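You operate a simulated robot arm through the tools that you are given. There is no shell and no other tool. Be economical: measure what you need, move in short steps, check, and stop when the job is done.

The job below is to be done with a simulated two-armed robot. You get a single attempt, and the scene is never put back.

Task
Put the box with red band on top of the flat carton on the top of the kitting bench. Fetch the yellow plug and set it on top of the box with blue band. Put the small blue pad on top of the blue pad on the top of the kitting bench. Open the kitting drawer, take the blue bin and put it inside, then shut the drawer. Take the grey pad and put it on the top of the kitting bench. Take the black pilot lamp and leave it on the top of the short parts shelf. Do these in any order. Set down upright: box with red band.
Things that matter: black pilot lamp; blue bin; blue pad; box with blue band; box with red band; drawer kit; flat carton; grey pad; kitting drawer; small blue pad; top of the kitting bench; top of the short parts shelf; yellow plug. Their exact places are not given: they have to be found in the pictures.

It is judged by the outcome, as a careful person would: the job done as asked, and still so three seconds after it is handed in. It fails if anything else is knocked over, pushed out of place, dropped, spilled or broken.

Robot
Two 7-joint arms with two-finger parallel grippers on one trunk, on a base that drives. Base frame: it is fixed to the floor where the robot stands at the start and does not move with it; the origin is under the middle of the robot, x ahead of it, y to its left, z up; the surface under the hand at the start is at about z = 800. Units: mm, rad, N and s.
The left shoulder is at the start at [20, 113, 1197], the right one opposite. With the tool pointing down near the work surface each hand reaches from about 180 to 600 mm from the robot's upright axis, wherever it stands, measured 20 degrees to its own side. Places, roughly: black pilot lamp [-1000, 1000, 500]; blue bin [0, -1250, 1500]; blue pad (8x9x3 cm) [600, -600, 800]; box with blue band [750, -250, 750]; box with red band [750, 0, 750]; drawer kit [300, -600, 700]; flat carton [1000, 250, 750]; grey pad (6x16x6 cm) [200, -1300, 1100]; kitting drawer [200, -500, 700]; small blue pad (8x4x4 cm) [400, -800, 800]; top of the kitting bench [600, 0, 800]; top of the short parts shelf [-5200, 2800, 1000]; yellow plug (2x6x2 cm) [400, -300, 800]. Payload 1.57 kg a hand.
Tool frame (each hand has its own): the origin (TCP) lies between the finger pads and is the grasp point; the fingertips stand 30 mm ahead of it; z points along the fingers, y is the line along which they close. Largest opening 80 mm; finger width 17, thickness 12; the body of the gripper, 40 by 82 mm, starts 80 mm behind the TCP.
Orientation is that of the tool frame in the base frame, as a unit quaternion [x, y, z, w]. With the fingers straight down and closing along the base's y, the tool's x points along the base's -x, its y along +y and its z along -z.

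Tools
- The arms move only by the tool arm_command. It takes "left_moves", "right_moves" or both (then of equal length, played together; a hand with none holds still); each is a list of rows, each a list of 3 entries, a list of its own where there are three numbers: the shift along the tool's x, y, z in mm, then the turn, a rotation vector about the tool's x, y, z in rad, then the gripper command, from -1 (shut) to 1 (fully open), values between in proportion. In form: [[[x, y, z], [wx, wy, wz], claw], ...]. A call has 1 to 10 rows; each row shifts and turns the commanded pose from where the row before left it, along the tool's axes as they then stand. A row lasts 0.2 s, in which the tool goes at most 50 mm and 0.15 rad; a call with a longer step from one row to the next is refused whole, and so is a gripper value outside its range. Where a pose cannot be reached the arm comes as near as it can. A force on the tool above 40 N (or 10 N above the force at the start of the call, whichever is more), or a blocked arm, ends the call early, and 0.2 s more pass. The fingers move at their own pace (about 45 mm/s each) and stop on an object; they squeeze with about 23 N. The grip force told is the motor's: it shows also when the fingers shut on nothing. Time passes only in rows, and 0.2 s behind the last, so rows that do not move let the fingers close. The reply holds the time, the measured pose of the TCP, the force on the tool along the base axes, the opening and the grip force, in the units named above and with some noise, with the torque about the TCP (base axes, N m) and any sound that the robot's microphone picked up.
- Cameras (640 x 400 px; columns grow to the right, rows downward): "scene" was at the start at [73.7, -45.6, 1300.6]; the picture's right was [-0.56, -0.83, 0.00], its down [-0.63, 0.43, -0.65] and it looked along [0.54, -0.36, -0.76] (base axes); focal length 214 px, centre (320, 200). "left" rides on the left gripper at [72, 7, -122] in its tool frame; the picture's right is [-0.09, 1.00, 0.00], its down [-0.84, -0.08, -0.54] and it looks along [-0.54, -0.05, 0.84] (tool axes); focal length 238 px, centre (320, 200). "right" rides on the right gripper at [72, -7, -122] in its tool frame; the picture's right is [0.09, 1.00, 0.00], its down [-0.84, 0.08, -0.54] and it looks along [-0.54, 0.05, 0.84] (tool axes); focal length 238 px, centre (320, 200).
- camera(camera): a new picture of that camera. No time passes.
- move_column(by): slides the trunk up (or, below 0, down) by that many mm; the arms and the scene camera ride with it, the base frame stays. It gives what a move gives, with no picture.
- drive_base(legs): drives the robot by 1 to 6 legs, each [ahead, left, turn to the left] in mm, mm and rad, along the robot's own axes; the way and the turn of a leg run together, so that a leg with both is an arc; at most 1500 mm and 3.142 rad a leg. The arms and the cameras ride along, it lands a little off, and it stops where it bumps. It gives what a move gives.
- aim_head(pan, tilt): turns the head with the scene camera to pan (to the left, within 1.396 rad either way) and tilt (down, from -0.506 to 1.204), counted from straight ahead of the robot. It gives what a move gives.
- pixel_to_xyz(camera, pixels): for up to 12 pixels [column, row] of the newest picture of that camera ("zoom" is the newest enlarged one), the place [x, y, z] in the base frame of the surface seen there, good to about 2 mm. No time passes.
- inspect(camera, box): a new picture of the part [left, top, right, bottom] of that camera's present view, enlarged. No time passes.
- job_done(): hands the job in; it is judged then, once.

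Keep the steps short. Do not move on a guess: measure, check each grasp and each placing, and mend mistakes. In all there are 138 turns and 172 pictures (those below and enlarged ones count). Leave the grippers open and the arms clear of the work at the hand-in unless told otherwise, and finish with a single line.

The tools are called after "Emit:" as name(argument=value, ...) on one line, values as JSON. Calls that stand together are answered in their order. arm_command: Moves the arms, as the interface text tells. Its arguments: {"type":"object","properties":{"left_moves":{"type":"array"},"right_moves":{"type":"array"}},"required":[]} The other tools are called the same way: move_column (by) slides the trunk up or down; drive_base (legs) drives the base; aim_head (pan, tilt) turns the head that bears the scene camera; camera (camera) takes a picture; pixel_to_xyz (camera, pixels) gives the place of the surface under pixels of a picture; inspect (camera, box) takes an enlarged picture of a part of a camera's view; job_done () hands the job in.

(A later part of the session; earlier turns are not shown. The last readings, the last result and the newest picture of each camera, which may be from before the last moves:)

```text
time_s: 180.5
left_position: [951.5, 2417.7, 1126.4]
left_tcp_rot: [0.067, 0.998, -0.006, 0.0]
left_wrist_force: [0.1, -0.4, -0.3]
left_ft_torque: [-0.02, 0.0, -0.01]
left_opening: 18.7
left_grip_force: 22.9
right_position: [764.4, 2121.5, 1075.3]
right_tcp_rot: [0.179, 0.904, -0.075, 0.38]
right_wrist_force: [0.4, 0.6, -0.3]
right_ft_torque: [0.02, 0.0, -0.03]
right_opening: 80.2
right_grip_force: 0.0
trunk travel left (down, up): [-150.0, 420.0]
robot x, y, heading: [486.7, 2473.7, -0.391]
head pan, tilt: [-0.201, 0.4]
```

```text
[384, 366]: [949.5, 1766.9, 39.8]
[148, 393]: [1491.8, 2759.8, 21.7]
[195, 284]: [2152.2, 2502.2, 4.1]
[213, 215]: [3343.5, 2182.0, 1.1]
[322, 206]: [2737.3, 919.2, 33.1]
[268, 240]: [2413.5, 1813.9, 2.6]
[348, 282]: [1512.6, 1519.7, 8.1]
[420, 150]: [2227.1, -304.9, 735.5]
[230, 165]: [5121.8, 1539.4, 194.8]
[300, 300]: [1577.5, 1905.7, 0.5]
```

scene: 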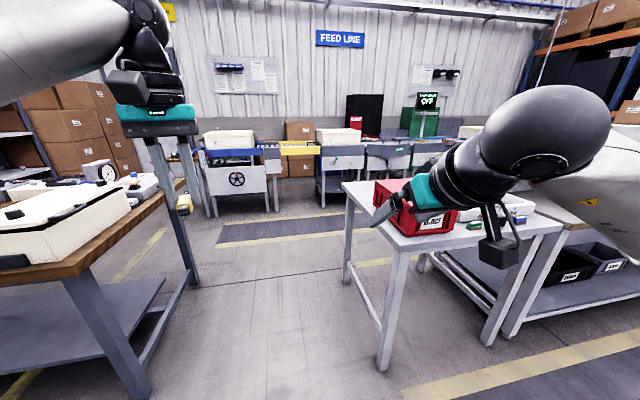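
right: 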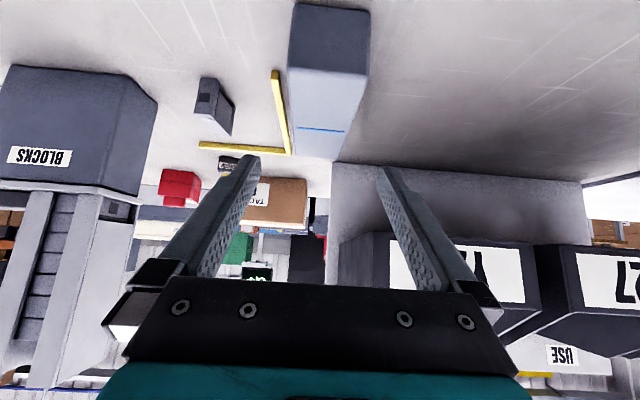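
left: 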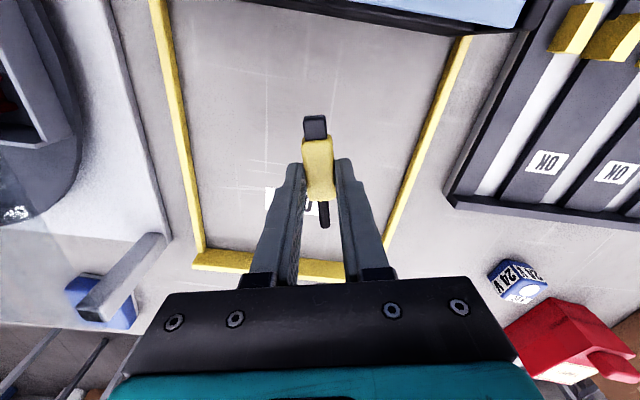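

Corridor is clear (u 2000–3120, then n 860–2165). Turn about and drive backwards to the bench's far side.

Emit:
drive_base(legs=[[0, 0, 3.14], [-1400, 0, 0], [-520, 0, 0], [0, 1250, 0], [0, 1000, 0]])

Emit:
aim_head(pan=0.0, tilt=0.6)

Emit:
camera(camera="scene")

```text
time_s: 207.9
left_position: [714.3, -325.6, 1126.5]
left_tcp_rot: [0.995, -0.101, 0.001, -0.006]
left_wrist_force: [0.3, 0.4, -0.7]
left_ft_torque: [-0.04, -0.02, -0.01]
left_opening: 18.4
left_grip_force: 22.6
right_position: [922.1, -42.1, 1073.7]
right_tcp_rot: [0.898, -0.208, -0.377, -0.087]
right_wrist_force: [-0.5, -0.6, 0.0]
right_ft_torque: [-0.03, -0.01, 0.05]
right_opening: 80.2
right_grip_force: 0.1
trunk travel left (down, up): [-150.0, 420.0]
robot x, y, heading: [1173.0, -405.5, 2.691]
head pan, tilt: [-0.201, 0.4]
```

```text
time_s: 208.7
left_position: [715.2, -326.3, 1128.3]
left_tcp_rot: [0.995, -0.101, 0.0, -0.006]
left_wrist_force: [-0.3, -0.8, -0.6]
left_ft_torque: [0.02, -0.01, 0.0]
left_opening: 18.4
left_grip_force: 23.2
right_position: [922.0, -41.4, 1075.2]
right_tcp_rot: [0.898, -0.209, -0.377, -0.088]
right_wrist_force: [-0.4, 0.2, 0.1]
right_ft_torque: [-0.01, 0.01, 0.03]
right_opening: 80.0
right_grip_force: 0.1
trunk travel left (down, up): [-150.0, 420.0]
robot x, y, heading: [1168.8, -406.2, 2.681]
head pan, tilt: [0.0, 0.6]
```

```text
95 pictures are left
```

scene: 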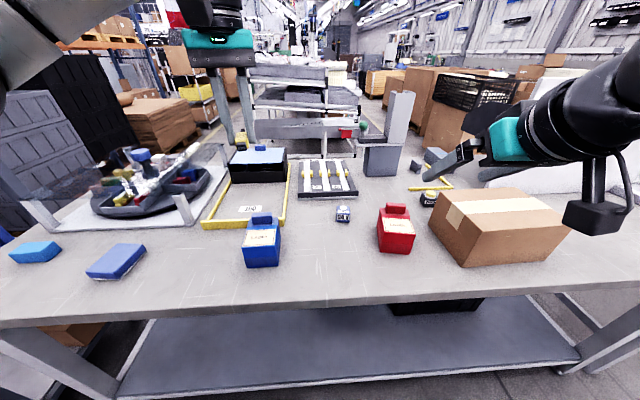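

All objects are near now. Zoom and measure the two boxes and the carton.

Emit:
inspect(camera="scene", box=[220, 180, 420, 290])

Emit:
pixel_to_xyz(camera="zoom", pixels=[[90, 170], [195, 165], [105, 220], [190, 215], [135, 190], [130, 125], [575, 85], [540, 160], [610, 160], [600, 130], [520, 145], [580, 110]])

Emit:
pixel_to_xyz(camera="scene", pixels=[[462, 265], [565, 235], [432, 213], [470, 235], [455, 195], [525, 190], [500, 210], [110, 252], [140, 245], [90, 272], [30, 252], [320, 300]])

```text
3.20 times, centred on (320, 235) of scene
```

zoom: 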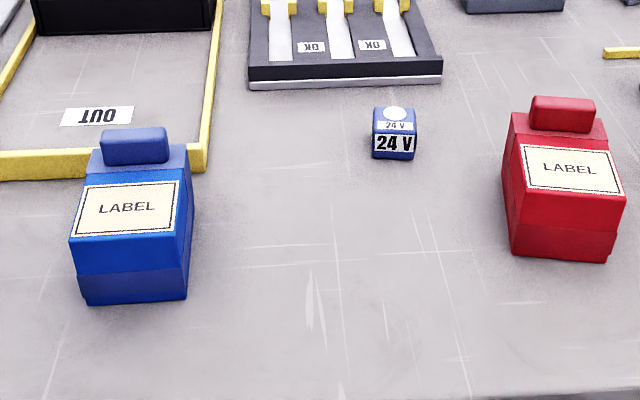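

```text
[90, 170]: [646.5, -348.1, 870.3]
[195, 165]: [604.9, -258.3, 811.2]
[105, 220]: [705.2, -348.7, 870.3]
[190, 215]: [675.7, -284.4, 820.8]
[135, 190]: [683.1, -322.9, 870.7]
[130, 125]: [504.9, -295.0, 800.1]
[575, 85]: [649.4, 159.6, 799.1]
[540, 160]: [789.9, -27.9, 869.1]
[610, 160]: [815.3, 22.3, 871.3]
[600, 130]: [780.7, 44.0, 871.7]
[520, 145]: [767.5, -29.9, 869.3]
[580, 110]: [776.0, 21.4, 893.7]
```

```text
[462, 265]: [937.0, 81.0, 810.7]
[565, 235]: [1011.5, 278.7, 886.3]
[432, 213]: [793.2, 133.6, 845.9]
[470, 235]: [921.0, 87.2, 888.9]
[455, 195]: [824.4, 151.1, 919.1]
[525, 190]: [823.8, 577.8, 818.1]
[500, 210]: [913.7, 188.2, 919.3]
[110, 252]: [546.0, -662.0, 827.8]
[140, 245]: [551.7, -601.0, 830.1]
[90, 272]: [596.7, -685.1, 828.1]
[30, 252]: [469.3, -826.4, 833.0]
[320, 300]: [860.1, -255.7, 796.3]
```

Emit:
camera(camera="left")

Emit:
inspect(camera="left", box=[220, 80, 420, 205])

```text
93 pictures are left
```

left: 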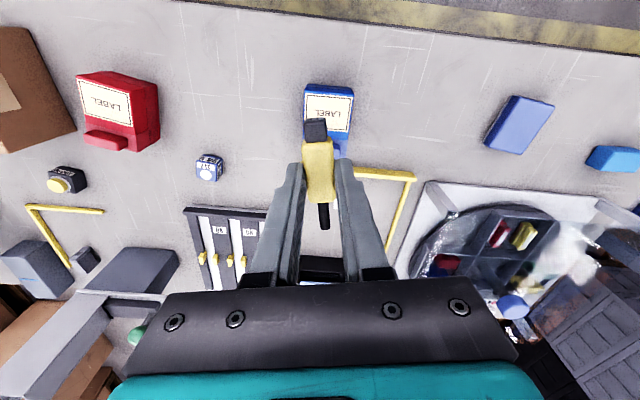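

```text
3.20 times, centred on (320, 142) of left
```

zoom: 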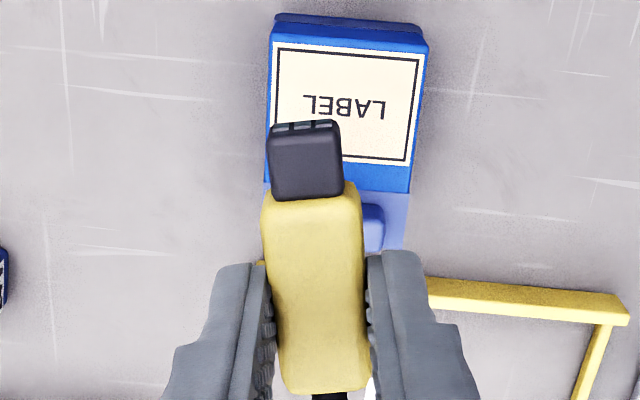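

Emit:
pixel_to_xyz(camera="zoom", pixels=[[272, 35], [425, 48], [408, 188], [270, 185], [275, 45], [420, 55], [405, 162], [372, 215], [345, 100], [405, 205], [372, 240]])

Emit:
pixel_to_xyz(camera="left", pixels=[[80, 80], [128, 90], [135, 125], [85, 125], [105, 140], [155, 85], [88, 138], [125, 145]])

```text
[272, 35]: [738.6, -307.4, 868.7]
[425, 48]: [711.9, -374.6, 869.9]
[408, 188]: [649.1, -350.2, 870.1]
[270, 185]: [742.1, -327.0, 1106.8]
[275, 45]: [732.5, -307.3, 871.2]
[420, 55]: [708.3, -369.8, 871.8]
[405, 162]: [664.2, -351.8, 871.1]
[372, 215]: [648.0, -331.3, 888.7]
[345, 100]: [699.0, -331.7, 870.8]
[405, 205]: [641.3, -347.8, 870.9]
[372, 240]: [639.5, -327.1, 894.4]
```

```text
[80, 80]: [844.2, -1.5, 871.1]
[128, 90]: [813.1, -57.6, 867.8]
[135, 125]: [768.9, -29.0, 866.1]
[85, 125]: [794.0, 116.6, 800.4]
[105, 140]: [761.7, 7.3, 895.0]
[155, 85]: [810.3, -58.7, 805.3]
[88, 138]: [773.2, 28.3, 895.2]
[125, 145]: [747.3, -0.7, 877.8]
```

Blue box flat top: n 735–800, u −68…4, z≈870.5, knob beyond. I'll rotate the plug crosswise (~1.2 rad) above it, then check.

Emit:
arm_command(left_moves=[[[-15, 5, 20], [0, 0, 0], -1], [[0, 0, 20], [0, 0, -0.13], -1], [[0, 0, 20], [0, 0, -0.13], -1], [[0, 0, 20], [0, 0, -0.13], -1], [[0, 0, 20], [0, 0, -0.13], -1], [[0, 0, 20], [0, 0, -0.13], -1], [[0, 0, 0], [0, 0, -0.13], -1], [[0, 0, 0], [0, 0, -0.13], -1], [[0, 0, 0], [0, 0, -0.13], -1], [[0, 0, 0], [0, 0, -0.13], -1]])

Emit:
camera(camera="left")

Emit:
inspect(camera="scene", box=[180, 140, 340, 280])

```text
time_s: 210.9
left_position: [700.1, -327.7, 1006.9]
left_tcp_rot: [0.884, 0.467, 0.003, -0.005]
left_wrist_force: [0.9, -0.5, 0.1]
left_ft_torque: [0.01, -0.01, 0.01]
left_opening: 18.9
left_grip_force: 22.8
right_position: [921.4, -41.4, 1075.3]
right_tcp_rot: [0.898, -0.209, -0.378, -0.088]
right_wrist_force: [0.3, -0.5, 0.8]
right_ft_torque: [0.03, 0.01, 0.03]
right_opening: 79.7
right_grip_force: 0.1
trunk travel left (down, up): [-150.0, 420.0]
robot x, y, heading: [1172.2, -409.8, 2.683]
head pan, tilt: [0.0, 0.6]
```

```text
91 pictures are left
```

left: 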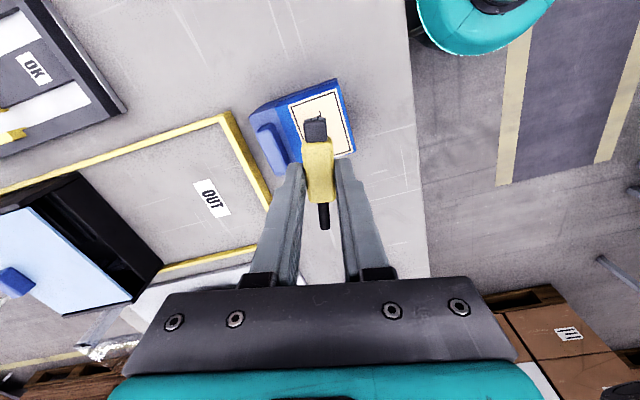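

```text
2.86 times, centred on (260, 210) of scene
```

zoom: 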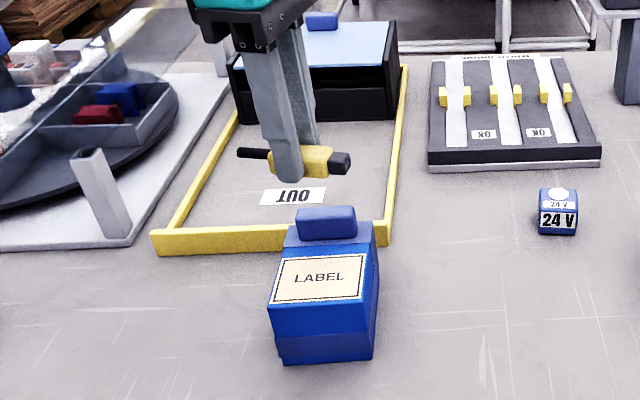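

Emit:
arm_command(left_moves=[[[0, 0, 35], [0, 0, 0], -1], [[0, 0, 35], [0, 0, 0], -1], [[0, 0, 20], [0, 0, 0], -1]])

Emit:
inspect(camera="scene", box=[180, 140, 340, 280])

Emit:
camera(camera="left")

```text
time_s: 211.7
left_position: [700.2, -325.2, 917.1]
left_tcp_rot: [0.885, 0.466, 0.003, -0.005]
left_wrist_force: [-0.3, -0.6, -0.7]
left_ft_torque: [-0.01, -0.03, 0.01]
left_opening: 18.9
left_grip_force: 23.5
right_position: [922.0, -41.9, 1074.5]
right_tcp_rot: [0.898, -0.209, -0.376, -0.088]
right_wrist_force: [-0.6, -0.1, -0.2]
right_ft_torque: [-0.01, 0.01, -0.03]
right_opening: 80.1
right_grip_force: 0.1
trunk travel left (down, up): [-150.0, 420.0]
robot x, y, heading: [1172.0, -406.9, 2.682]
head pan, tilt: [0.0, 0.6]
```

```text
2.86 times, centred on (260, 210) of scene
```

zoom: 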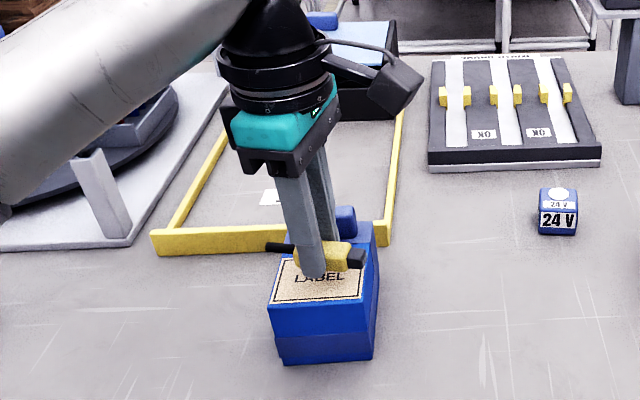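

```text
88 pictures are left
```

left: 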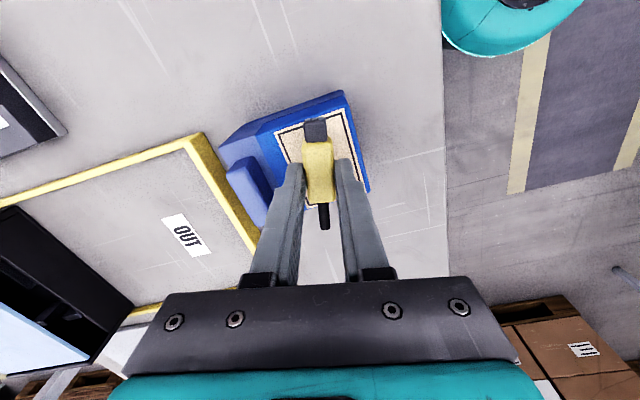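

Emit:
arm_command(left_moves=[[[-4, 0, 6], [0, 0, 0], -1], [[0, 0, 4], [0, 0, 0], -1], [[0, 0, 2], [0, 0, 0], -1], [[0, 0, 1], [0, 0, 0], -1]])

```text
time_s: 212.7
left_position: [696.7, -329.6, 904.6]
left_tcp_rot: [0.885, 0.466, 0.004, -0.005]
left_wrist_force: [-0.5, -0.7, -0.3]
left_ft_torque: [-0.03, 0.02, 0.0]
left_opening: 18.9
left_grip_force: 22.7
right_position: [921.9, -41.9, 1075.6]
right_tcp_rot: [0.898, -0.209, -0.377, -0.088]
right_wrist_force: [-0.3, 0.3, 0.3]
right_ft_torque: [0.01, 0.03, 0.0]
right_opening: 79.9
right_grip_force: 0.1
trunk travel left (down, up): [-150.0, 420.0]
robot x, y, heading: [1171.0, -409.1, 2.685]
head pan, tilt: [0.0, 0.6]
```

Emit:
arm_command(left_moves=[[[8, 0, -1], [0, 0, 0], -1], [[0, 0, 1], [0, 0, 0], -1], [[0, 0, 1], [0, 0, 0], -1], [[0, 0, 1], [0, 0, 0], -1]])

Emit:
inspect(camera="scene", box=[220, 180, 300, 240])

```text
time_s: 213.7
left_position: [702.6, -321.7, 903.6]
left_tcp_rot: [0.885, 0.466, 0.003, -0.005]
left_wrist_force: [0.2, 1.0, -0.1]
left_ft_torque: [0.01, -0.01, -0.01]
left_opening: 18.9
left_grip_force: 23.3
right_position: [922.2, -42.0, 1075.5]
right_tcp_rot: [0.898, -0.209, -0.377, -0.088]
right_wrist_force: [0.7, 0.0, 0.1]
right_ft_torque: [-0.03, 0.02, -0.01]
right_opening: 80.1
right_grip_force: 0.0
trunk travel left (down, up): [-150.0, 420.0]
robot x, y, heading: [1175.1, -408.8, 2.683]
head pan, tilt: [0.0, 0.6]
```

```text
6.67 times, centred on (260, 210) of scene
```

zoom: 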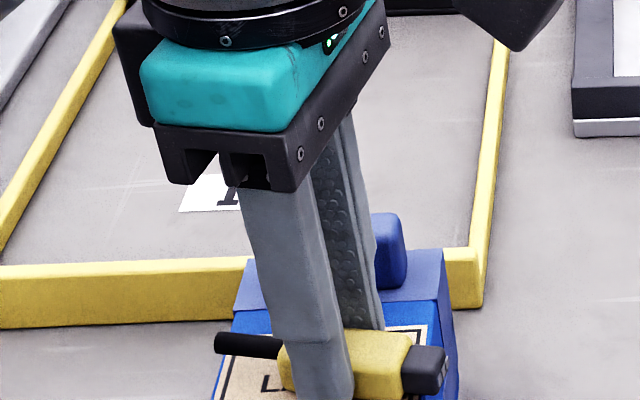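

Emit:
arm_command(left_moves=[[[0, 0, 1], [0, 0, 0], -1], [[0, 0, 1], [0, 0, 0], -1]])

```text
time_s: 214.3
left_position: [702.7, -322.0, 902.9]
left_tcp_rot: [0.885, 0.465, 0.003, -0.007]
left_wrist_force: [-0.9, -2.7, 13.0]
left_ft_torque: [-0.32, 0.11, 0.03]
left_opening: 18.9
left_grip_force: 22.4
right_position: [922.6, -42.5, 1076.0]
right_tcp_rot: [0.898, -0.209, -0.378, -0.088]
right_wrist_force: [-0.3, 0.7, -0.2]
right_ft_torque: [-0.04, -0.03, -0.01]
right_opening: 79.9
right_grip_force: 0.1
trunk travel left (down, up): [-150.0, 420.0]
robot x, y, heading: [1173.9, -410.2, 2.684]
head pan, tilt: [0.0, 0.6]
```

Contact (13 N). Open narrowly and rise.

Emit:
arm_command(left_moves=[[[0, 0, -1], [0, 0, 0], -0.2], [[0, 0, 0], [0, 0, 0], -0.2], [[0, 0, -15], [0, 0, 0], -0.2], [[0, 0, -40], [0, 0, 0], -0.2], [[0, 0, -45], [0, 0, 0], 0], [[0, 0, -45], [0, 0, 0], 0], [[0, 0, -45], [0, 0, 0], 0]])

Emit:
inspect(camera="scene", box=[200, 180, 320, 280])

```text
time_s: 215.9
left_position: [702.1, -325.0, 1093.3]
left_tcp_rot: [0.885, 0.465, 0.003, -0.005]
left_wrist_force: [0.5, -0.5, 0.1]
left_ft_torque: [0.0, 0.0, 0.0]
left_opening: 39.9
left_grip_force: 0.2
right_position: [922.0, -42.0, 1075.6]
right_tcp_rot: [0.898, -0.209, -0.378, -0.088]
right_wrist_force: [-0.3, 0.4, -0.2]
right_ft_torque: [0.05, 0.01, 0.0]
right_opening: 80.1
right_grip_force: 0.0
trunk travel left (down, up): [-150.0, 420.0]
robot x, y, heading: [1173.2, -406.8, 2.686]
head pan, tilt: [0.0, 0.6]
```

```text
4.00 times, centred on (260, 230) of scene
```

zoom: 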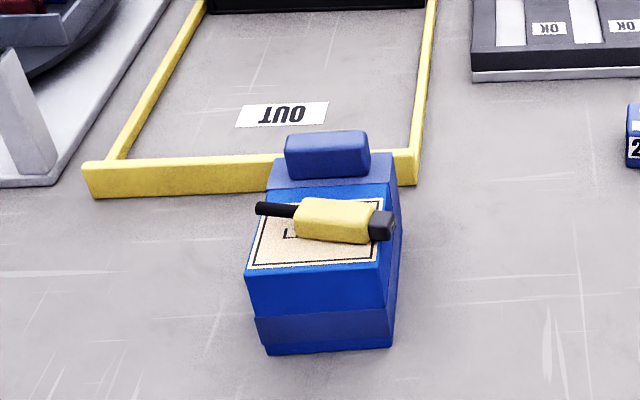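

Plug is placed. Now the red box: turn the right hand vertical, square the base and come 90 mm closer.

Emit:
arm_command(right_moves=[[[0, 0, 0], [0, 0.131, 0], 1], [[0, 0, 0], [0, 0.131, 0], 1], [[0, 0, 0], [0, 0.131, 0], 1], [[0, 0, 0], [0, 0.131, 0], 1], [[0, 0, 0], [0, 0.131, 0], 1], [[0, 0, 0], [0, 0.131, 0], 1]])

Emit:
drive_base(legs=[[0, -100, 0.06], [90, 0, 0]])

Emit:
camera(camera="right")

Emit:
camera(camera="scene")

```text
time_s: 217.3
left_position: [701.8, -325.9, 1092.1]
left_tcp_rot: [0.884, 0.467, 0.004, -0.004]
left_wrist_force: [0.4, 1.0, -0.1]
left_ft_torque: [0.02, -0.02, 0.02]
left_opening: 40.1
left_grip_force: 0.1
right_position: [922.9, -44.0, 1075.5]
right_tcp_rot: [0.974, -0.227, -0.004, -0.001]
right_wrist_force: [-0.2, 0.6, -0.5]
right_ft_torque: [0.02, -0.02, 0.01]
right_opening: 79.8
right_grip_force: 0.0
trunk travel left (down, up): [-150.0, 420.0]
robot x, y, heading: [1166.5, -408.4, 2.686]
head pan, tilt: [0.0, 0.6]
```

```text
time_s: 219.1
left_position: [655.0, -228.0, 1090.8]
left_tcp_rot: [0.87, 0.492, 0.004, -0.004]
left_wrist_force: [0.2, 0.3, 0.2]
left_ft_torque: [-0.02, 0.03, -0.01]
left_opening: 39.9
left_grip_force: 0.1
right_position: [857.6, 68.3, 1073.0]
right_tcp_rot: [0.98, -0.197, -0.005, -0.001]
right_wrist_force: [-0.4, 0.1, -0.9]
right_ft_torque: [-0.02, -0.03, 0.0]
right_opening: 79.9
right_grip_force: 0.1
trunk travel left (down, up): [-150.0, 420.0]
robot x, y, heading: [1132.0, -282.5, 2.745]
head pan, tilt: [0.0, 0.6]
```

```text
85 pictures are left
```

right: 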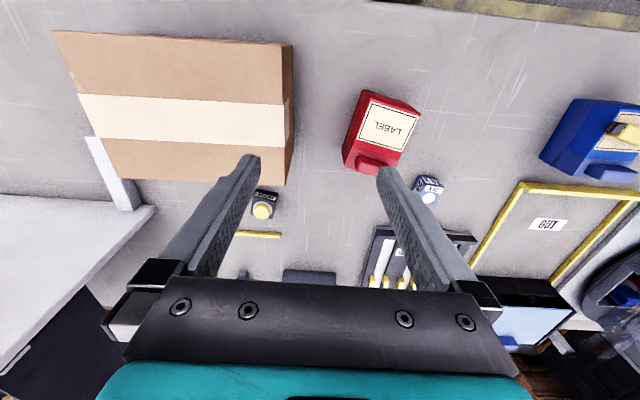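

```text
84 pictures are left
```

scene: 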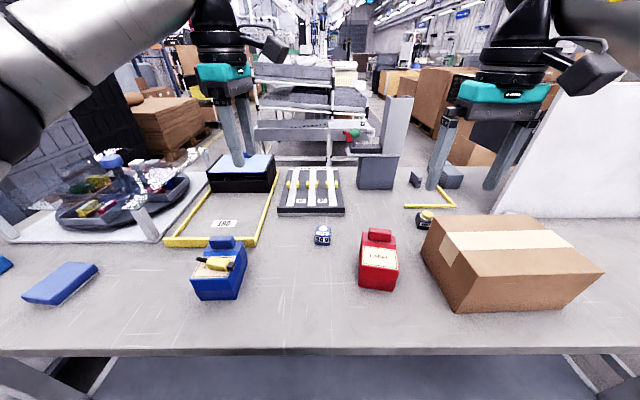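

Emit:
inspect(camera="right", box=[320, 70, 460, 200])

Emit:
pixel_to_xyz(camera="right", pixels=[[368, 93], [419, 113], [405, 152], [358, 130], [360, 158], [388, 166], [374, 163], [390, 125], [60, 35], [290, 45], [270, 180], [105, 175]])

```text
3.08 times, centred on (390, 135) of right
```

zoom: 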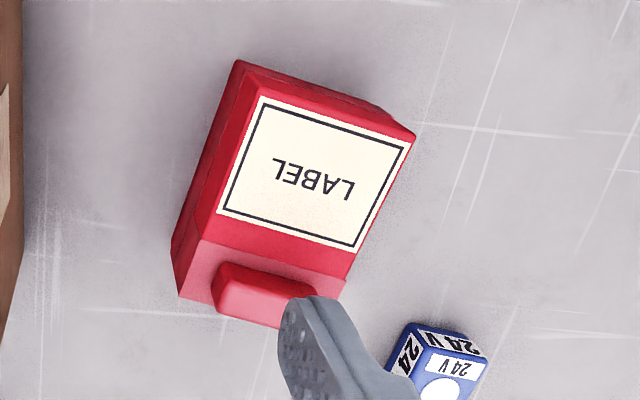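

```text
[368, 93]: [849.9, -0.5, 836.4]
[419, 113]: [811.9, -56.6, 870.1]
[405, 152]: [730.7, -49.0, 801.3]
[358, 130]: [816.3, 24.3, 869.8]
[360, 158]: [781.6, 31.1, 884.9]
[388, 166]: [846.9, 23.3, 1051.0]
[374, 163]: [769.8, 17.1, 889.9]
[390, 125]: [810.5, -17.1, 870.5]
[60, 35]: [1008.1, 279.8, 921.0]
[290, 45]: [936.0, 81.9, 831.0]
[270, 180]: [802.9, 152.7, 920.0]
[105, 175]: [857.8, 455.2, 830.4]
```

Emit:
pixel_to_xyz(camera="zoom", pixels=[[264, 100], [404, 145], [355, 246], [222, 211], [258, 82], [412, 132], [235, 285], [280, 300], [265, 270], [300, 285], [225, 270], [205, 245]])

```text
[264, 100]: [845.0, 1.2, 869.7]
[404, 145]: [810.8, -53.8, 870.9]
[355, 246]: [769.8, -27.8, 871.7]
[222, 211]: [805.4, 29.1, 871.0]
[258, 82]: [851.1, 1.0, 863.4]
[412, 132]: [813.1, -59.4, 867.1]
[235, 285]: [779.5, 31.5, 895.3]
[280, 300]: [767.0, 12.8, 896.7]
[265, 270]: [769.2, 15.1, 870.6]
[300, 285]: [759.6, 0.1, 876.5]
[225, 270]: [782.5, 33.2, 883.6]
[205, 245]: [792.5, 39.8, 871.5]
```

Red box yaw ≈2.57; its knob centre ≈ (768,12), top z 897. Move over it with the hand turned to match, stop at z≈953.

Emit:
arm_command(right_moves=[[[-15, 22, 30], [0, 0, 0], 1], [[-15, 22, 30], [0, 0, 0], 1], [[-15, 21, 30], [0, 0, 0], 1], [[-16, 21, 30], [0, 0, 0], 1], [[0, 0, 0], [0, 0, 0.0875], 1], [[0, 0, 0], [0, 0, 0.0875], 1]])

Emit:
camera(camera="right")

```text
time_s: 220.5
left_position: [655.3, -228.5, 1092.4]
left_tcp_rot: [0.87, 0.492, 0.004, -0.005]
left_wrist_force: [0.0, 0.4, -0.2]
left_ft_torque: [0.03, 0.0, 0.04]
left_opening: 40.1
left_grip_force: 0.2
right_position: [767.7, 11.5, 956.4]
right_tcp_rot: [0.959, -0.282, -0.005, -0.001]
right_wrist_force: [0.4, 0.2, 0.3]
right_ft_torque: [0.01, -0.01, 0.02]
right_opening: 80.3
right_grip_force: 0.0
trunk travel left (down, up): [-150.0, 420.0]
robot x, y, heading: [1131.5, -284.2, 2.744]
head pan, tilt: [0.0, 0.6]
```

```text
82 pictures are left
```

right: 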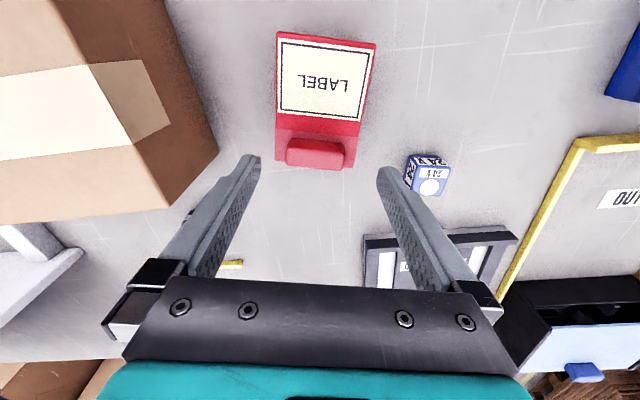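

Centred on the knob. Descend 52 mm and close.

Emit:
arm_command(right_moves=[[[0, 0, 20], [0, 0, 0], 1], [[0, 0, 20], [0, 0, 0], 1], [[0, 0, 12], [0, 0, 0], 1], [[0, 0, 0], [0, 0, 0], -1], [[0, 0, 0], [0, 0, 0], -1], [[0, 0, 0], [0, 0, 0], -1], [[0, 0, 0], [0, 0, 0], -1]])

Emit:
camera(camera="right")

```text
time_s: 222.1
left_position: [654.9, -227.7, 1092.3]
left_tcp_rot: [0.87, 0.492, 0.003, -0.004]
left_wrist_force: [0.9, -0.2, 0.2]
left_ft_torque: [-0.01, -0.01, -0.01]
left_opening: 40.2
left_grip_force: 0.2
right_position: [767.3, 12.5, 904.9]
right_tcp_rot: [0.959, -0.283, -0.004, -0.001]
right_wrist_force: [-0.1, 0.3, 0.2]
right_ft_torque: [0.12, 0.14, 0.0]
right_opening: 49.9
right_grip_force: 22.5
trunk travel left (down, up): [-150.0, 420.0]
robot x, y, heading: [1133.1, -286.7, 2.745]
head pan, tilt: [0.0, 0.6]
```

```text
81 pictures are left
```

right: 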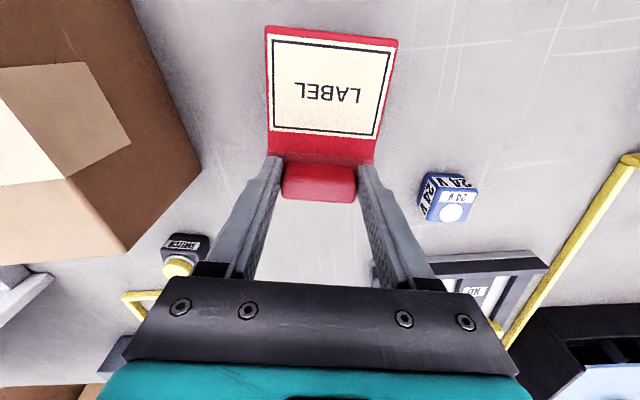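

Emit:
arm_command(right_moves=[[[0, 0, -10], [0, 0, 0], -1], [[0, 0, -15], [0, 0, 0], -1], [[0, 0, -15], [0, 0, 0], -1], [[0, 0, 0], [0, 0, 0], -1]])

Emit:
inspect(camera="scene", box=[310, 160, 470, 300])

```text
time_s: 223.1
left_position: [656.0, -227.6, 1091.9]
left_tcp_rot: [0.871, 0.492, 0.003, -0.004]
left_wrist_force: [-0.5, -1.3, 0.1]
left_ft_torque: [0.03, -0.02, 0.0]
left_opening: 40.0
left_grip_force: 0.1
right_position: [770.2, 9.2, 943.6]
right_tcp_rot: [0.959, -0.283, -0.005, 0.0]
right_wrist_force: [0.4, -0.3, -2.2]
right_ft_torque: [0.05, 0.11, 0.02]
right_opening: 49.8
right_grip_force: 23.1
trunk travel left (down, up): [-150.0, 420.0]
robot x, y, heading: [1131.6, -283.7, 2.743]
head pan, tilt: [0.0, 0.6]
```

```text
2.86 times, centred on (390, 230) of scene
```

zoom: 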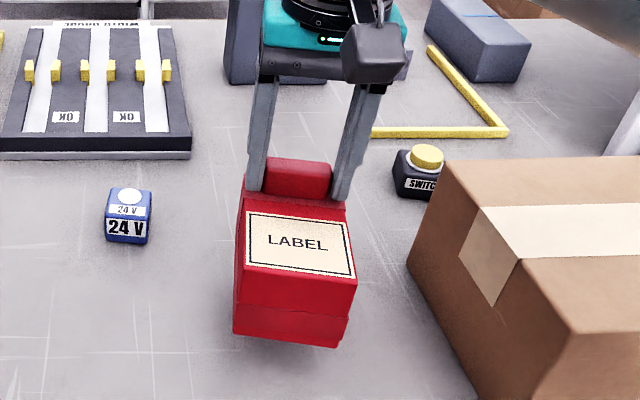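

Box lifts fine (2.2 N). Raise to z≈1070, then drive right 240 to bring it over the carton.

Emit:
arm_command(right_moves=[[[0, 0, -32], [0, 0, 0], -1], [[0, 0, -32], [0, 0, 0], -1], [[0, 0, -32], [0, 0, 0], -1], [[0, 0, -32], [0, 0, 0], -1]])

Emit:
drive_base(legs=[[0, -243, 0]])

Emit:
camera(camera="scene")

Emit:
camera(camera="right")

```text
time_s: 224.1
left_position: [655.0, -228.6, 1092.2]
left_tcp_rot: [0.87, 0.493, 0.003, -0.005]
left_wrist_force: [-0.3, -0.3, 0.1]
left_ft_torque: [0.0, 0.01, 0.03]
left_opening: 39.9
left_grip_force: 0.0
right_position: [767.8, 11.7, 1072.6]
right_tcp_rot: [0.959, -0.282, -0.004, 0.0]
right_wrist_force: [0.5, -1.0, -1.3]
right_ft_torque: [0.05, 0.04, 0.02]
right_opening: 49.7
right_grip_force: 22.9
trunk travel left (down, up): [-150.0, 420.0]
robot x, y, heading: [1132.1, -282.7, 2.745]
head pan, tilt: [0.0, 0.6]
```

```text
time_s: 225.9
left_position: [750.1, -3.3, 1092.7]
left_tcp_rot: [0.871, 0.492, 0.004, -0.004]
left_wrist_force: [0.3, -0.2, 0.0]
left_ft_torque: [-0.01, 0.04, 0.04]
left_opening: 39.9
left_grip_force: 0.0
right_position: [862.4, 236.3, 1073.4]
right_tcp_rot: [0.959, -0.284, -0.004, -0.001]
right_wrist_force: [0.4, 0.1, -2.2]
right_ft_torque: [0.04, 0.05, 0.0]
right_opening: 49.6
right_grip_force: 23.0
trunk travel left (down, up): [-150.0, 420.0]
robot x, y, heading: [1222.3, -59.5, 2.741]
head pan, tilt: [0.0, 0.6]
```

```text
79 pictures are left
```

scene: 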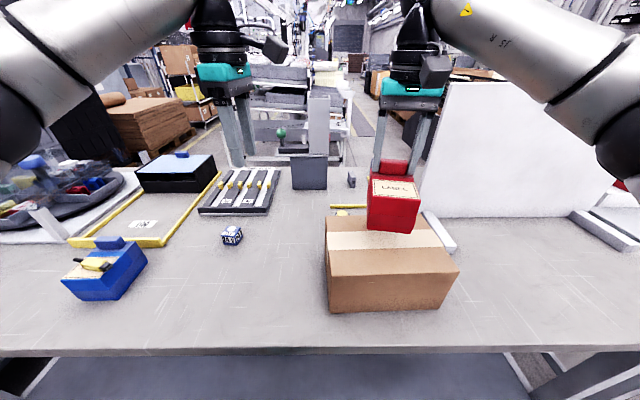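

```text
78 pictures are left
```

right: 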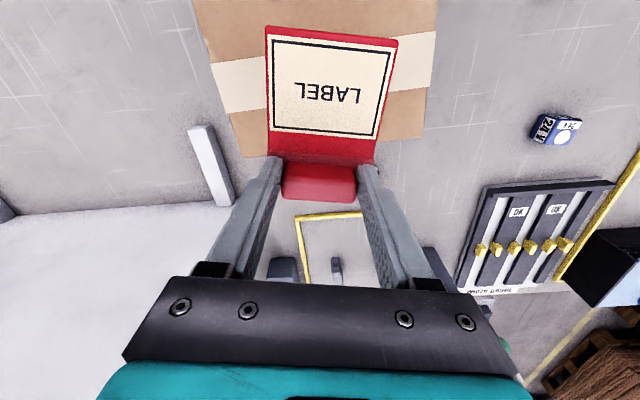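

Emit:
arm_command(right_moves=[[[21, -2, 0], [0, 0, 0], -1], [[0, 0, 20], [0, 0, 0], -1], [[0, 0, 18], [0, 0, 0], -1]])

Emit:
inspect(camera="scene", box=[310, 150, 490, 320])

```text
time_s: 226.7
left_position: [748.9, -3.1, 1092.2]
left_tcp_rot: [0.872, 0.49, 0.002, -0.005]
left_wrist_force: [-0.3, 0.6, 0.0]
left_ft_torque: [0.0, 0.01, -0.02]
left_opening: 40.0
left_grip_force: 0.0
right_position: [881.7, 225.2, 1034.1]
right_tcp_rot: [0.959, -0.283, -0.004, -0.001]
right_wrist_force: [0.7, 1.1, -2.5]
right_ft_torque: [0.07, 0.04, 0.02]
right_opening: 49.6
right_grip_force: 22.9
trunk travel left (down, up): [-150.0, 420.0]
robot x, y, heading: [1224.9, -60.8, 2.742]
head pan, tilt: [0.0, 0.6]
```

```text
2.35 times, centred on (400, 235) of scene
```

zoom: 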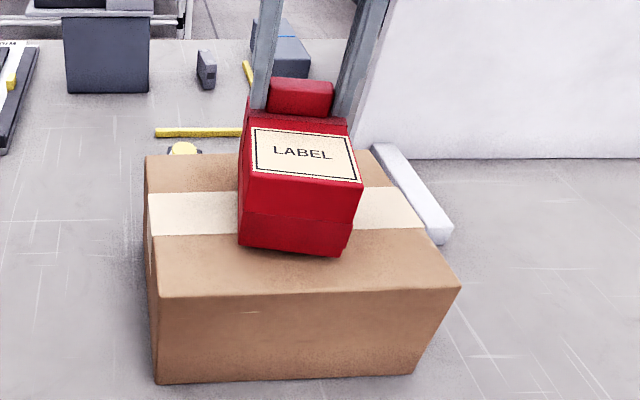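

Centred over the carton. Lower gently until contact.

Emit:
arm_command(right_moves=[[[0, 0, 3], [0, 0, 0], -1], [[0, 0, 2], [0, 0, 0], -1], [[0, 0, 2], [0, 0, 0], -1], [[0, 0, 1], [0, 0, 0], -1]])

```text
time_s: 227.7
left_position: [752.0, -3.3, 1091.8]
left_tcp_rot: [0.871, 0.491, 0.003, -0.004]
left_wrist_force: [-0.4, -0.1, -0.3]
left_ft_torque: [-0.01, -0.02, 0.01]
left_opening: 40.0
left_grip_force: 0.1
right_position: [882.6, 226.3, 1026.1]
right_tcp_rot: [0.959, -0.284, -0.005, 0.0]
right_wrist_force: [-0.1, 0.6, -2.3]
right_ft_torque: [-0.01, 0.06, 0.0]
right_opening: 49.6
right_grip_force: 23.1
trunk travel left (down, up): [-150.0, 420.0]
robot x, y, heading: [1223.5, -56.9, 2.744]
head pan, tilt: [0.0, 0.6]
```

Emit:
arm_command(right_moves=[[[0, 0, 1], [0, 0, 0], -1], [[0, 0, 1], [0, 0, 0], -1], [[0, 0, 1], [0, 0, 0], -1]])

```text
time_s: 228.5
left_position: [749.4, -4.5, 1092.5]
left_tcp_rot: [0.871, 0.491, 0.003, -0.004]
left_wrist_force: [0.1, 0.4, 0.1]
left_ft_torque: [0.0, 0.0, -0.02]
left_opening: 39.9
left_grip_force: 0.0
right_position: [881.0, 226.4, 1024.3]
right_tcp_rot: [0.959, -0.284, -0.005, -0.001]
right_wrist_force: [0.2, 2.2, 6.7]
right_ft_torque: [-0.02, -0.69, 0.13]
right_opening: 49.5
right_grip_force: 23.3
trunk travel left (down, up): [-150.0, 420.0]
robot x, y, heading: [1220.9, -59.9, 2.74]
head pan, tilt: [0.0, 0.6]
```

Contact (net ~9 N). One more mm, then open and rise.

Emit:
arm_command(right_moves=[[[0, 0, 1], [0, 0, 0], -1], [[0, 0, 0], [0, 0, 0], 0.6], [[0, 0, 0], [0, 0, 0], 0.9], [[0, 0, 0], [0, 0, 0], 1], [[0, 0, -20], [0, 0, 0], 1], [[0, 0, -40], [0, 0, 0], 1], [[0, 0, -40], [0, 0, 0], 1]])

Emit:
inspect(camera="scene", box=[310, 150, 490, 320])

Emit:
camera(camera="right")

```text
time_s: 230.1
left_position: [749.4, -3.4, 1092.5]
left_tcp_rot: [0.871, 0.491, 0.003, -0.005]
left_wrist_force: [-1.1, 0.3, -0.4]
left_ft_torque: [0.0, 0.01, -0.01]
left_opening: 40.1
left_grip_force: 0.0
right_position: [881.8, 227.7, 1127.0]
right_tcp_rot: [0.959, -0.283, -0.005, -0.001]
right_wrist_force: [-0.3, 0.0, 0.0]
right_ft_torque: [0.05, 0.0, 0.02]
right_opening: 80.0
right_grip_force: 0.1
trunk travel left (down, up): [-150.0, 420.0]
robot x, y, heading: [1222.2, -61.8, 2.739]
head pan, tilt: [0.0, 0.6]
```

```text
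2.35 times, centred on (400, 235) of scene
```

zoom: 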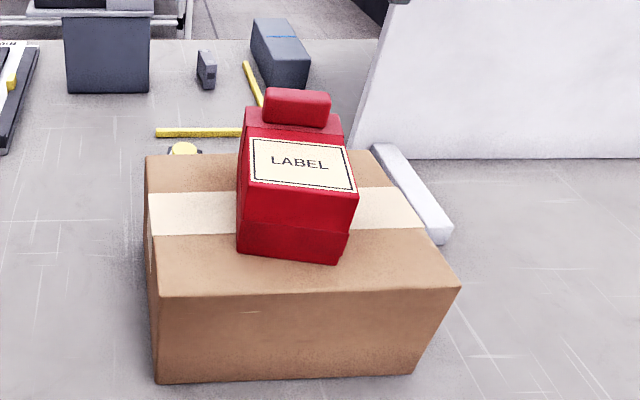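

```text
75 pictures are left
```

right: 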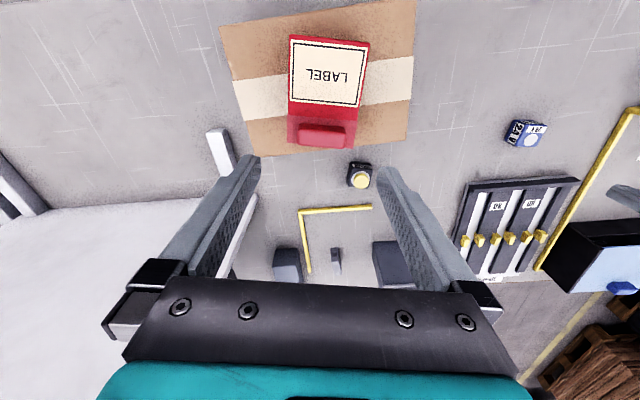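

Red box stands upright on the carton. Now drive left ~800 for the small blue pad.

Emit:
drive_base(legs=[[0, 800, 0]])

Emit:
camera(camera="scene")

Emit:
camera(camera="left")

```text
time_s: 234.4
left_position: [433.2, -742.0, 1092.5]
left_tcp_rot: [0.873, 0.487, 0.003, -0.005]
left_wrist_force: [-0.2, -0.1, -0.6]
left_ft_torque: [0.03, 0.0, 0.03]
left_opening: 39.8
left_grip_force: 0.0
right_position: [567.3, -511.5, 1124.4]
right_tcp_rot: [0.958, -0.287, -0.005, 0.0]
right_wrist_force: [0.6, -0.6, 0.7]
right_ft_torque: [-0.03, -0.05, 0.02]
right_opening: 79.7
right_grip_force: 0.1
trunk travel left (down, up): [-150.0, 420.0]
robot x, y, heading: [907.9, -803.7, 2.731]
head pan, tilt: [0.0, 0.6]
```

```text
74 pictures are left
```

scene: 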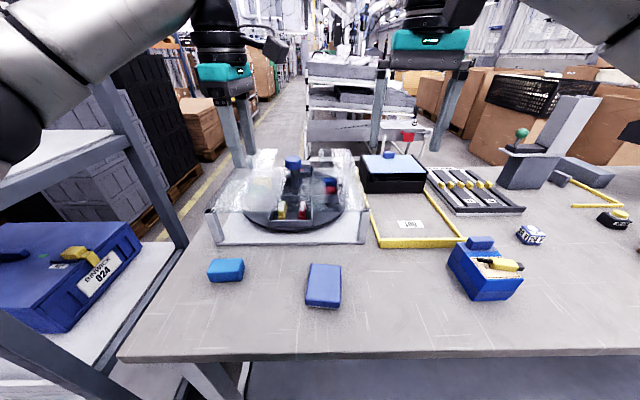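

```text
73 pictures are left
```

left: 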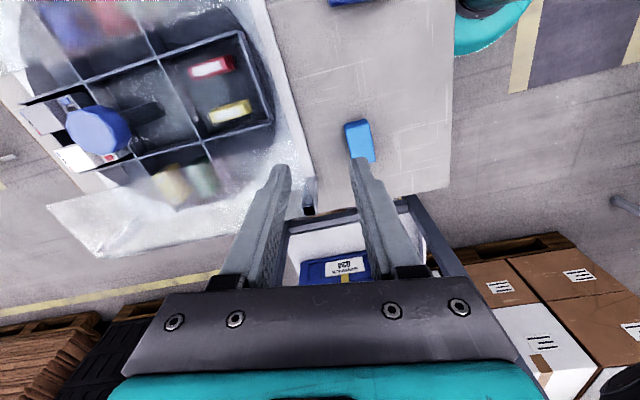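

Emit:
inspect(camera="scene", box=[190, 235, 370, 330])

Emit:
pixel_to_xyz(camera="scene", pixels=[[212, 262], [242, 261], [241, 274], [211, 276], [226, 268], [313, 264], [339, 268], [339, 302], [308, 300], [324, 283], [210, 240], [363, 240]])

Emit:
pixel_to_xyz(camera="left", pixels=[[347, 124], [366, 121], [373, 150], [352, 153], [360, 138]])

```text
3.56 times, centred on (280, 282) of scene
```

zoom: 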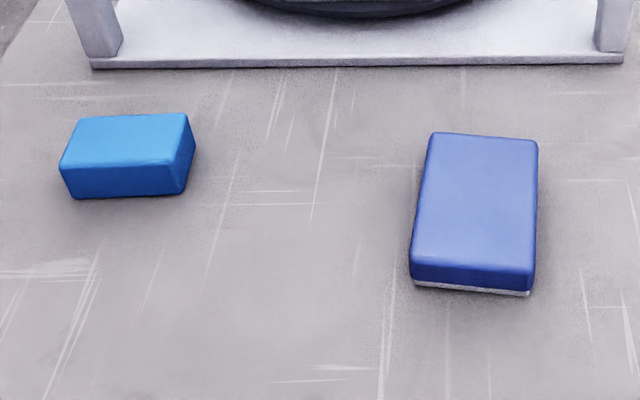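

```text
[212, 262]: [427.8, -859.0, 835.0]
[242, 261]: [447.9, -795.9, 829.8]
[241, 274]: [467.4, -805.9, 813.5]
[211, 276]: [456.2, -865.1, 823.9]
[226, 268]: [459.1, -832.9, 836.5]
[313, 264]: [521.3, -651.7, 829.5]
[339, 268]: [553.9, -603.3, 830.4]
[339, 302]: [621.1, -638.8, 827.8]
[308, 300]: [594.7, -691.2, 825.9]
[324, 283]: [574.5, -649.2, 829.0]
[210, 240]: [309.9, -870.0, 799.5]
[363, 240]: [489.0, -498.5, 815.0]
```

```text
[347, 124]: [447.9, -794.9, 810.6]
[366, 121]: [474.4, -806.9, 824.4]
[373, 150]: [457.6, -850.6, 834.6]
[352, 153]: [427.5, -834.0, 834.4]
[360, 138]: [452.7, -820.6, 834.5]
```

Small pad centre ≈ (449,−828), long side along u, width ~35 along n, top 835. Move the left hand over it at z≈930.

Emit:
arm_command(left_moves=[[[-16, 15, 32], [0, 0, 0], 0.5], [[-16, 15, 32], [0, 0, 0], 0.5], [[-16, 15, 32], [0, 0, 0], 0.5], [[-17, 14, 32], [0, 0, 0], 0.5], [[0, 0, 32], [0, 0, -0.13], 0.5]])

Emit:
camera(camera="left")

```text
time_s: 235.6
left_position: [450.7, -824.3, 931.0]
left_tcp_rot: [0.839, 0.544, 0.004, -0.005]
left_wrist_force: [0.1, 0.5, -0.3]
left_ft_torque: [0.0, 0.01, -0.01]
left_opening: 60.0
left_grip_force: 0.1
right_position: [567.0, -510.4, 1125.3]
right_tcp_rot: [0.958, -0.288, -0.004, -0.001]
right_wrist_force: [-0.7, 0.2, 0.1]
right_ft_torque: [-0.02, 0.02, -0.03]
right_opening: 80.0
right_grip_force: 0.2
trunk travel left (down, up): [-150.0, 420.0]
robot x, y, heading: [907.6, -800.8, 2.731]
head pan, tilt: [0.0, 0.6]
```

```text
71 pictures are left
```

left: 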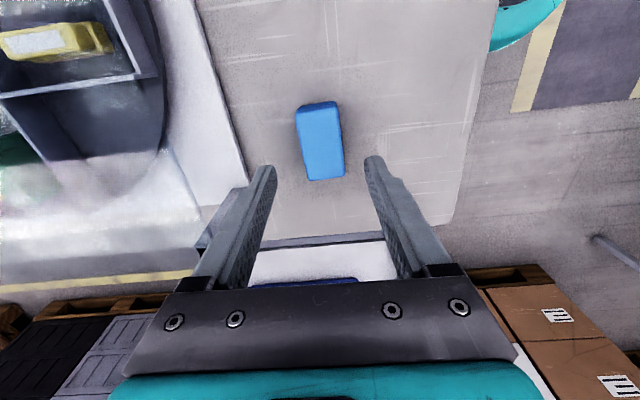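

Emit:
pixel_to_xyz(camera="left", pixels=[[299, 112], [335, 105], [343, 172], [311, 177], [322, 142], [318, 115], [327, 170], [304, 145], [339, 140]])

```text
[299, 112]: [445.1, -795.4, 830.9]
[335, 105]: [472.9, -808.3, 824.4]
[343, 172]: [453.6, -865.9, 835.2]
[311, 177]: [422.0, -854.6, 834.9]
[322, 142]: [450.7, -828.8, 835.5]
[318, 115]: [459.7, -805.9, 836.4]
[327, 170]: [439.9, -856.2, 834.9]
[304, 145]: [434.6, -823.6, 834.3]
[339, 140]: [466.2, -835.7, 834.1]
```

Emit:
arm_command(left_moves=[[[-5, 0, 30], [0, 0, -0.05], 0.5], [[0, 0, 30], [0, 0, 0], 0.5], [[0, 0, 25], [0, 0, 0], 0.5], [[0, 0, 10], [0, 0, 0], 0.5], [[0, 0, 0], [0, 0, 0], -1], [[0, 0, 0], [0, 0, 0], -1], [[0, 0, 0], [0, 0, 0], -1], [[0, 0, 0], [0, 0, 0], -1]])

Emit:
camera(camera="left")

```text
time_s: 237.4
left_position: [448.9, -826.1, 835.7]
left_tcp_rot: [0.826, 0.563, 0.004, -0.005]
left_wrist_force: [0.6, -0.9, 0.2]
left_ft_torque: [0.01, 0.02, -0.01]
left_opening: 38.7
left_grip_force: 23.0
right_position: [567.6, -510.4, 1125.4]
right_tcp_rot: [0.958, -0.287, -0.004, 0.0]
right_wrist_force: [0.1, -0.3, 0.4]
right_ft_torque: [0.03, 0.01, -0.01]
right_opening: 79.9
right_grip_force: 0.1
trunk travel left (down, up): [-150.0, 420.0]
robot x, y, heading: [909.3, -802.4, 2.737]
head pan, tilt: [0.0, 0.6]
```

```text
70 pictures are left
```

left: 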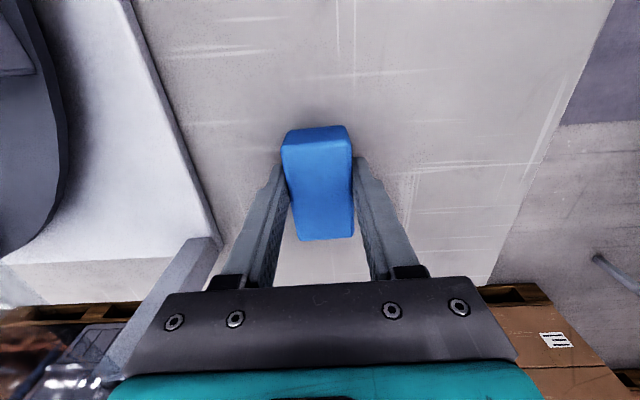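

Gripped. Lift 110 and drive the base so the pad goes over the blue pad (≈(573,−646)).

Emit:
arm_command(left_moves=[[[0, 0, -30], [0, 0, 0], -1], [[0, 0, -40], [0, 0, 0], -1], [[0, 0, -40], [0, 0, 0], -1]])

Emit:
drive_base(legs=[[-43, -214, 0]])

Emit:
camera(camera="left")

Emit:
inspect(camera="scene", box=[150, 150, 350, 300])

```text
time_s: 238.2
left_position: [446.8, -830.6, 947.3]
left_tcp_rot: [0.826, 0.564, 0.004, -0.003]
left_wrist_force: [0.2, -0.3, -0.6]
left_ft_torque: [0.0, -0.01, -0.01]
left_opening: 38.8
left_grip_force: 22.9
right_position: [568.5, -510.3, 1124.9]
right_tcp_rot: [0.958, -0.288, -0.004, 0.0]
right_wrist_force: [-0.1, -0.3, -0.3]
right_ft_torque: [0.01, 0.05, 0.0]
right_opening: 79.8
right_grip_force: 0.1
trunk travel left (down, up): [-150.0, 420.0]
robot x, y, heading: [908.0, -800.6, 2.733]
head pan, tilt: [0.0, 0.6]
```

```text
time_s: 239.9
left_position: [571.2, -649.4, 945.9]
left_tcp_rot: [0.827, 0.562, 0.003, -0.005]
left_wrist_force: [0.3, 0.5, -0.5]
left_ft_torque: [0.03, -0.02, -0.02]
left_opening: 38.4
left_grip_force: 23.3
right_position: [692.5, -330.2, 1124.8]
right_tcp_rot: [0.957, -0.289, -0.004, -0.001]
right_wrist_force: [-0.4, 0.1, 0.5]
right_ft_torque: [-0.02, -0.01, -0.02]
right_opening: 79.8
right_grip_force: 0.1
trunk travel left (down, up): [-150.0, 420.0]
robot x, y, heading: [1030.0, -620.3, 2.734]
head pan, tilt: [0.0, 0.6]
```

```text
69 pictures are left
```

left: 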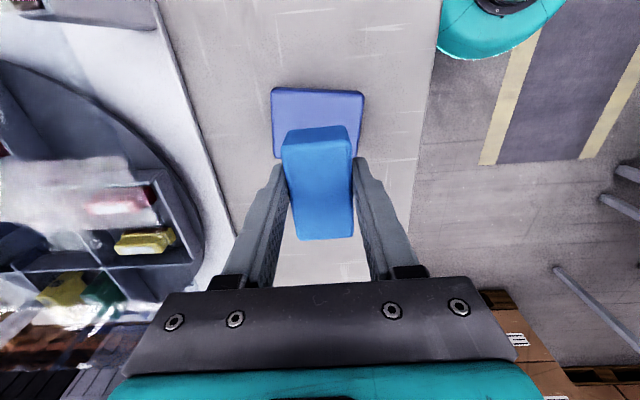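

```text
2.67 times, centred on (250, 225) of scene
```

zoom: 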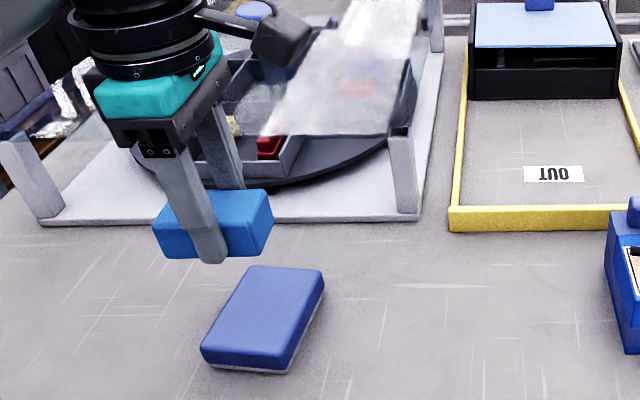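

Emit:
pixel_to_xyz(camera="zoom", pixels=[[256, 270], [318, 274], [280, 350], [210, 340], [262, 312], [290, 300]])

Emit:
pixel_to_xyz(camera="left", pixels=[[275, 92], [360, 95], [362, 110], [276, 125], [320, 105]])

```text
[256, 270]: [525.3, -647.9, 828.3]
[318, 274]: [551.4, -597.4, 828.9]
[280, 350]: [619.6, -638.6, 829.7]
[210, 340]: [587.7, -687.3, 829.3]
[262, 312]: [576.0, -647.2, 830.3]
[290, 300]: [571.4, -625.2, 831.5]
```

```text
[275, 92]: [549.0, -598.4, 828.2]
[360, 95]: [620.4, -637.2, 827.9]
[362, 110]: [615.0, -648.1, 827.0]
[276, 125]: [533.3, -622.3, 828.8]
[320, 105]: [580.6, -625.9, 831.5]
```

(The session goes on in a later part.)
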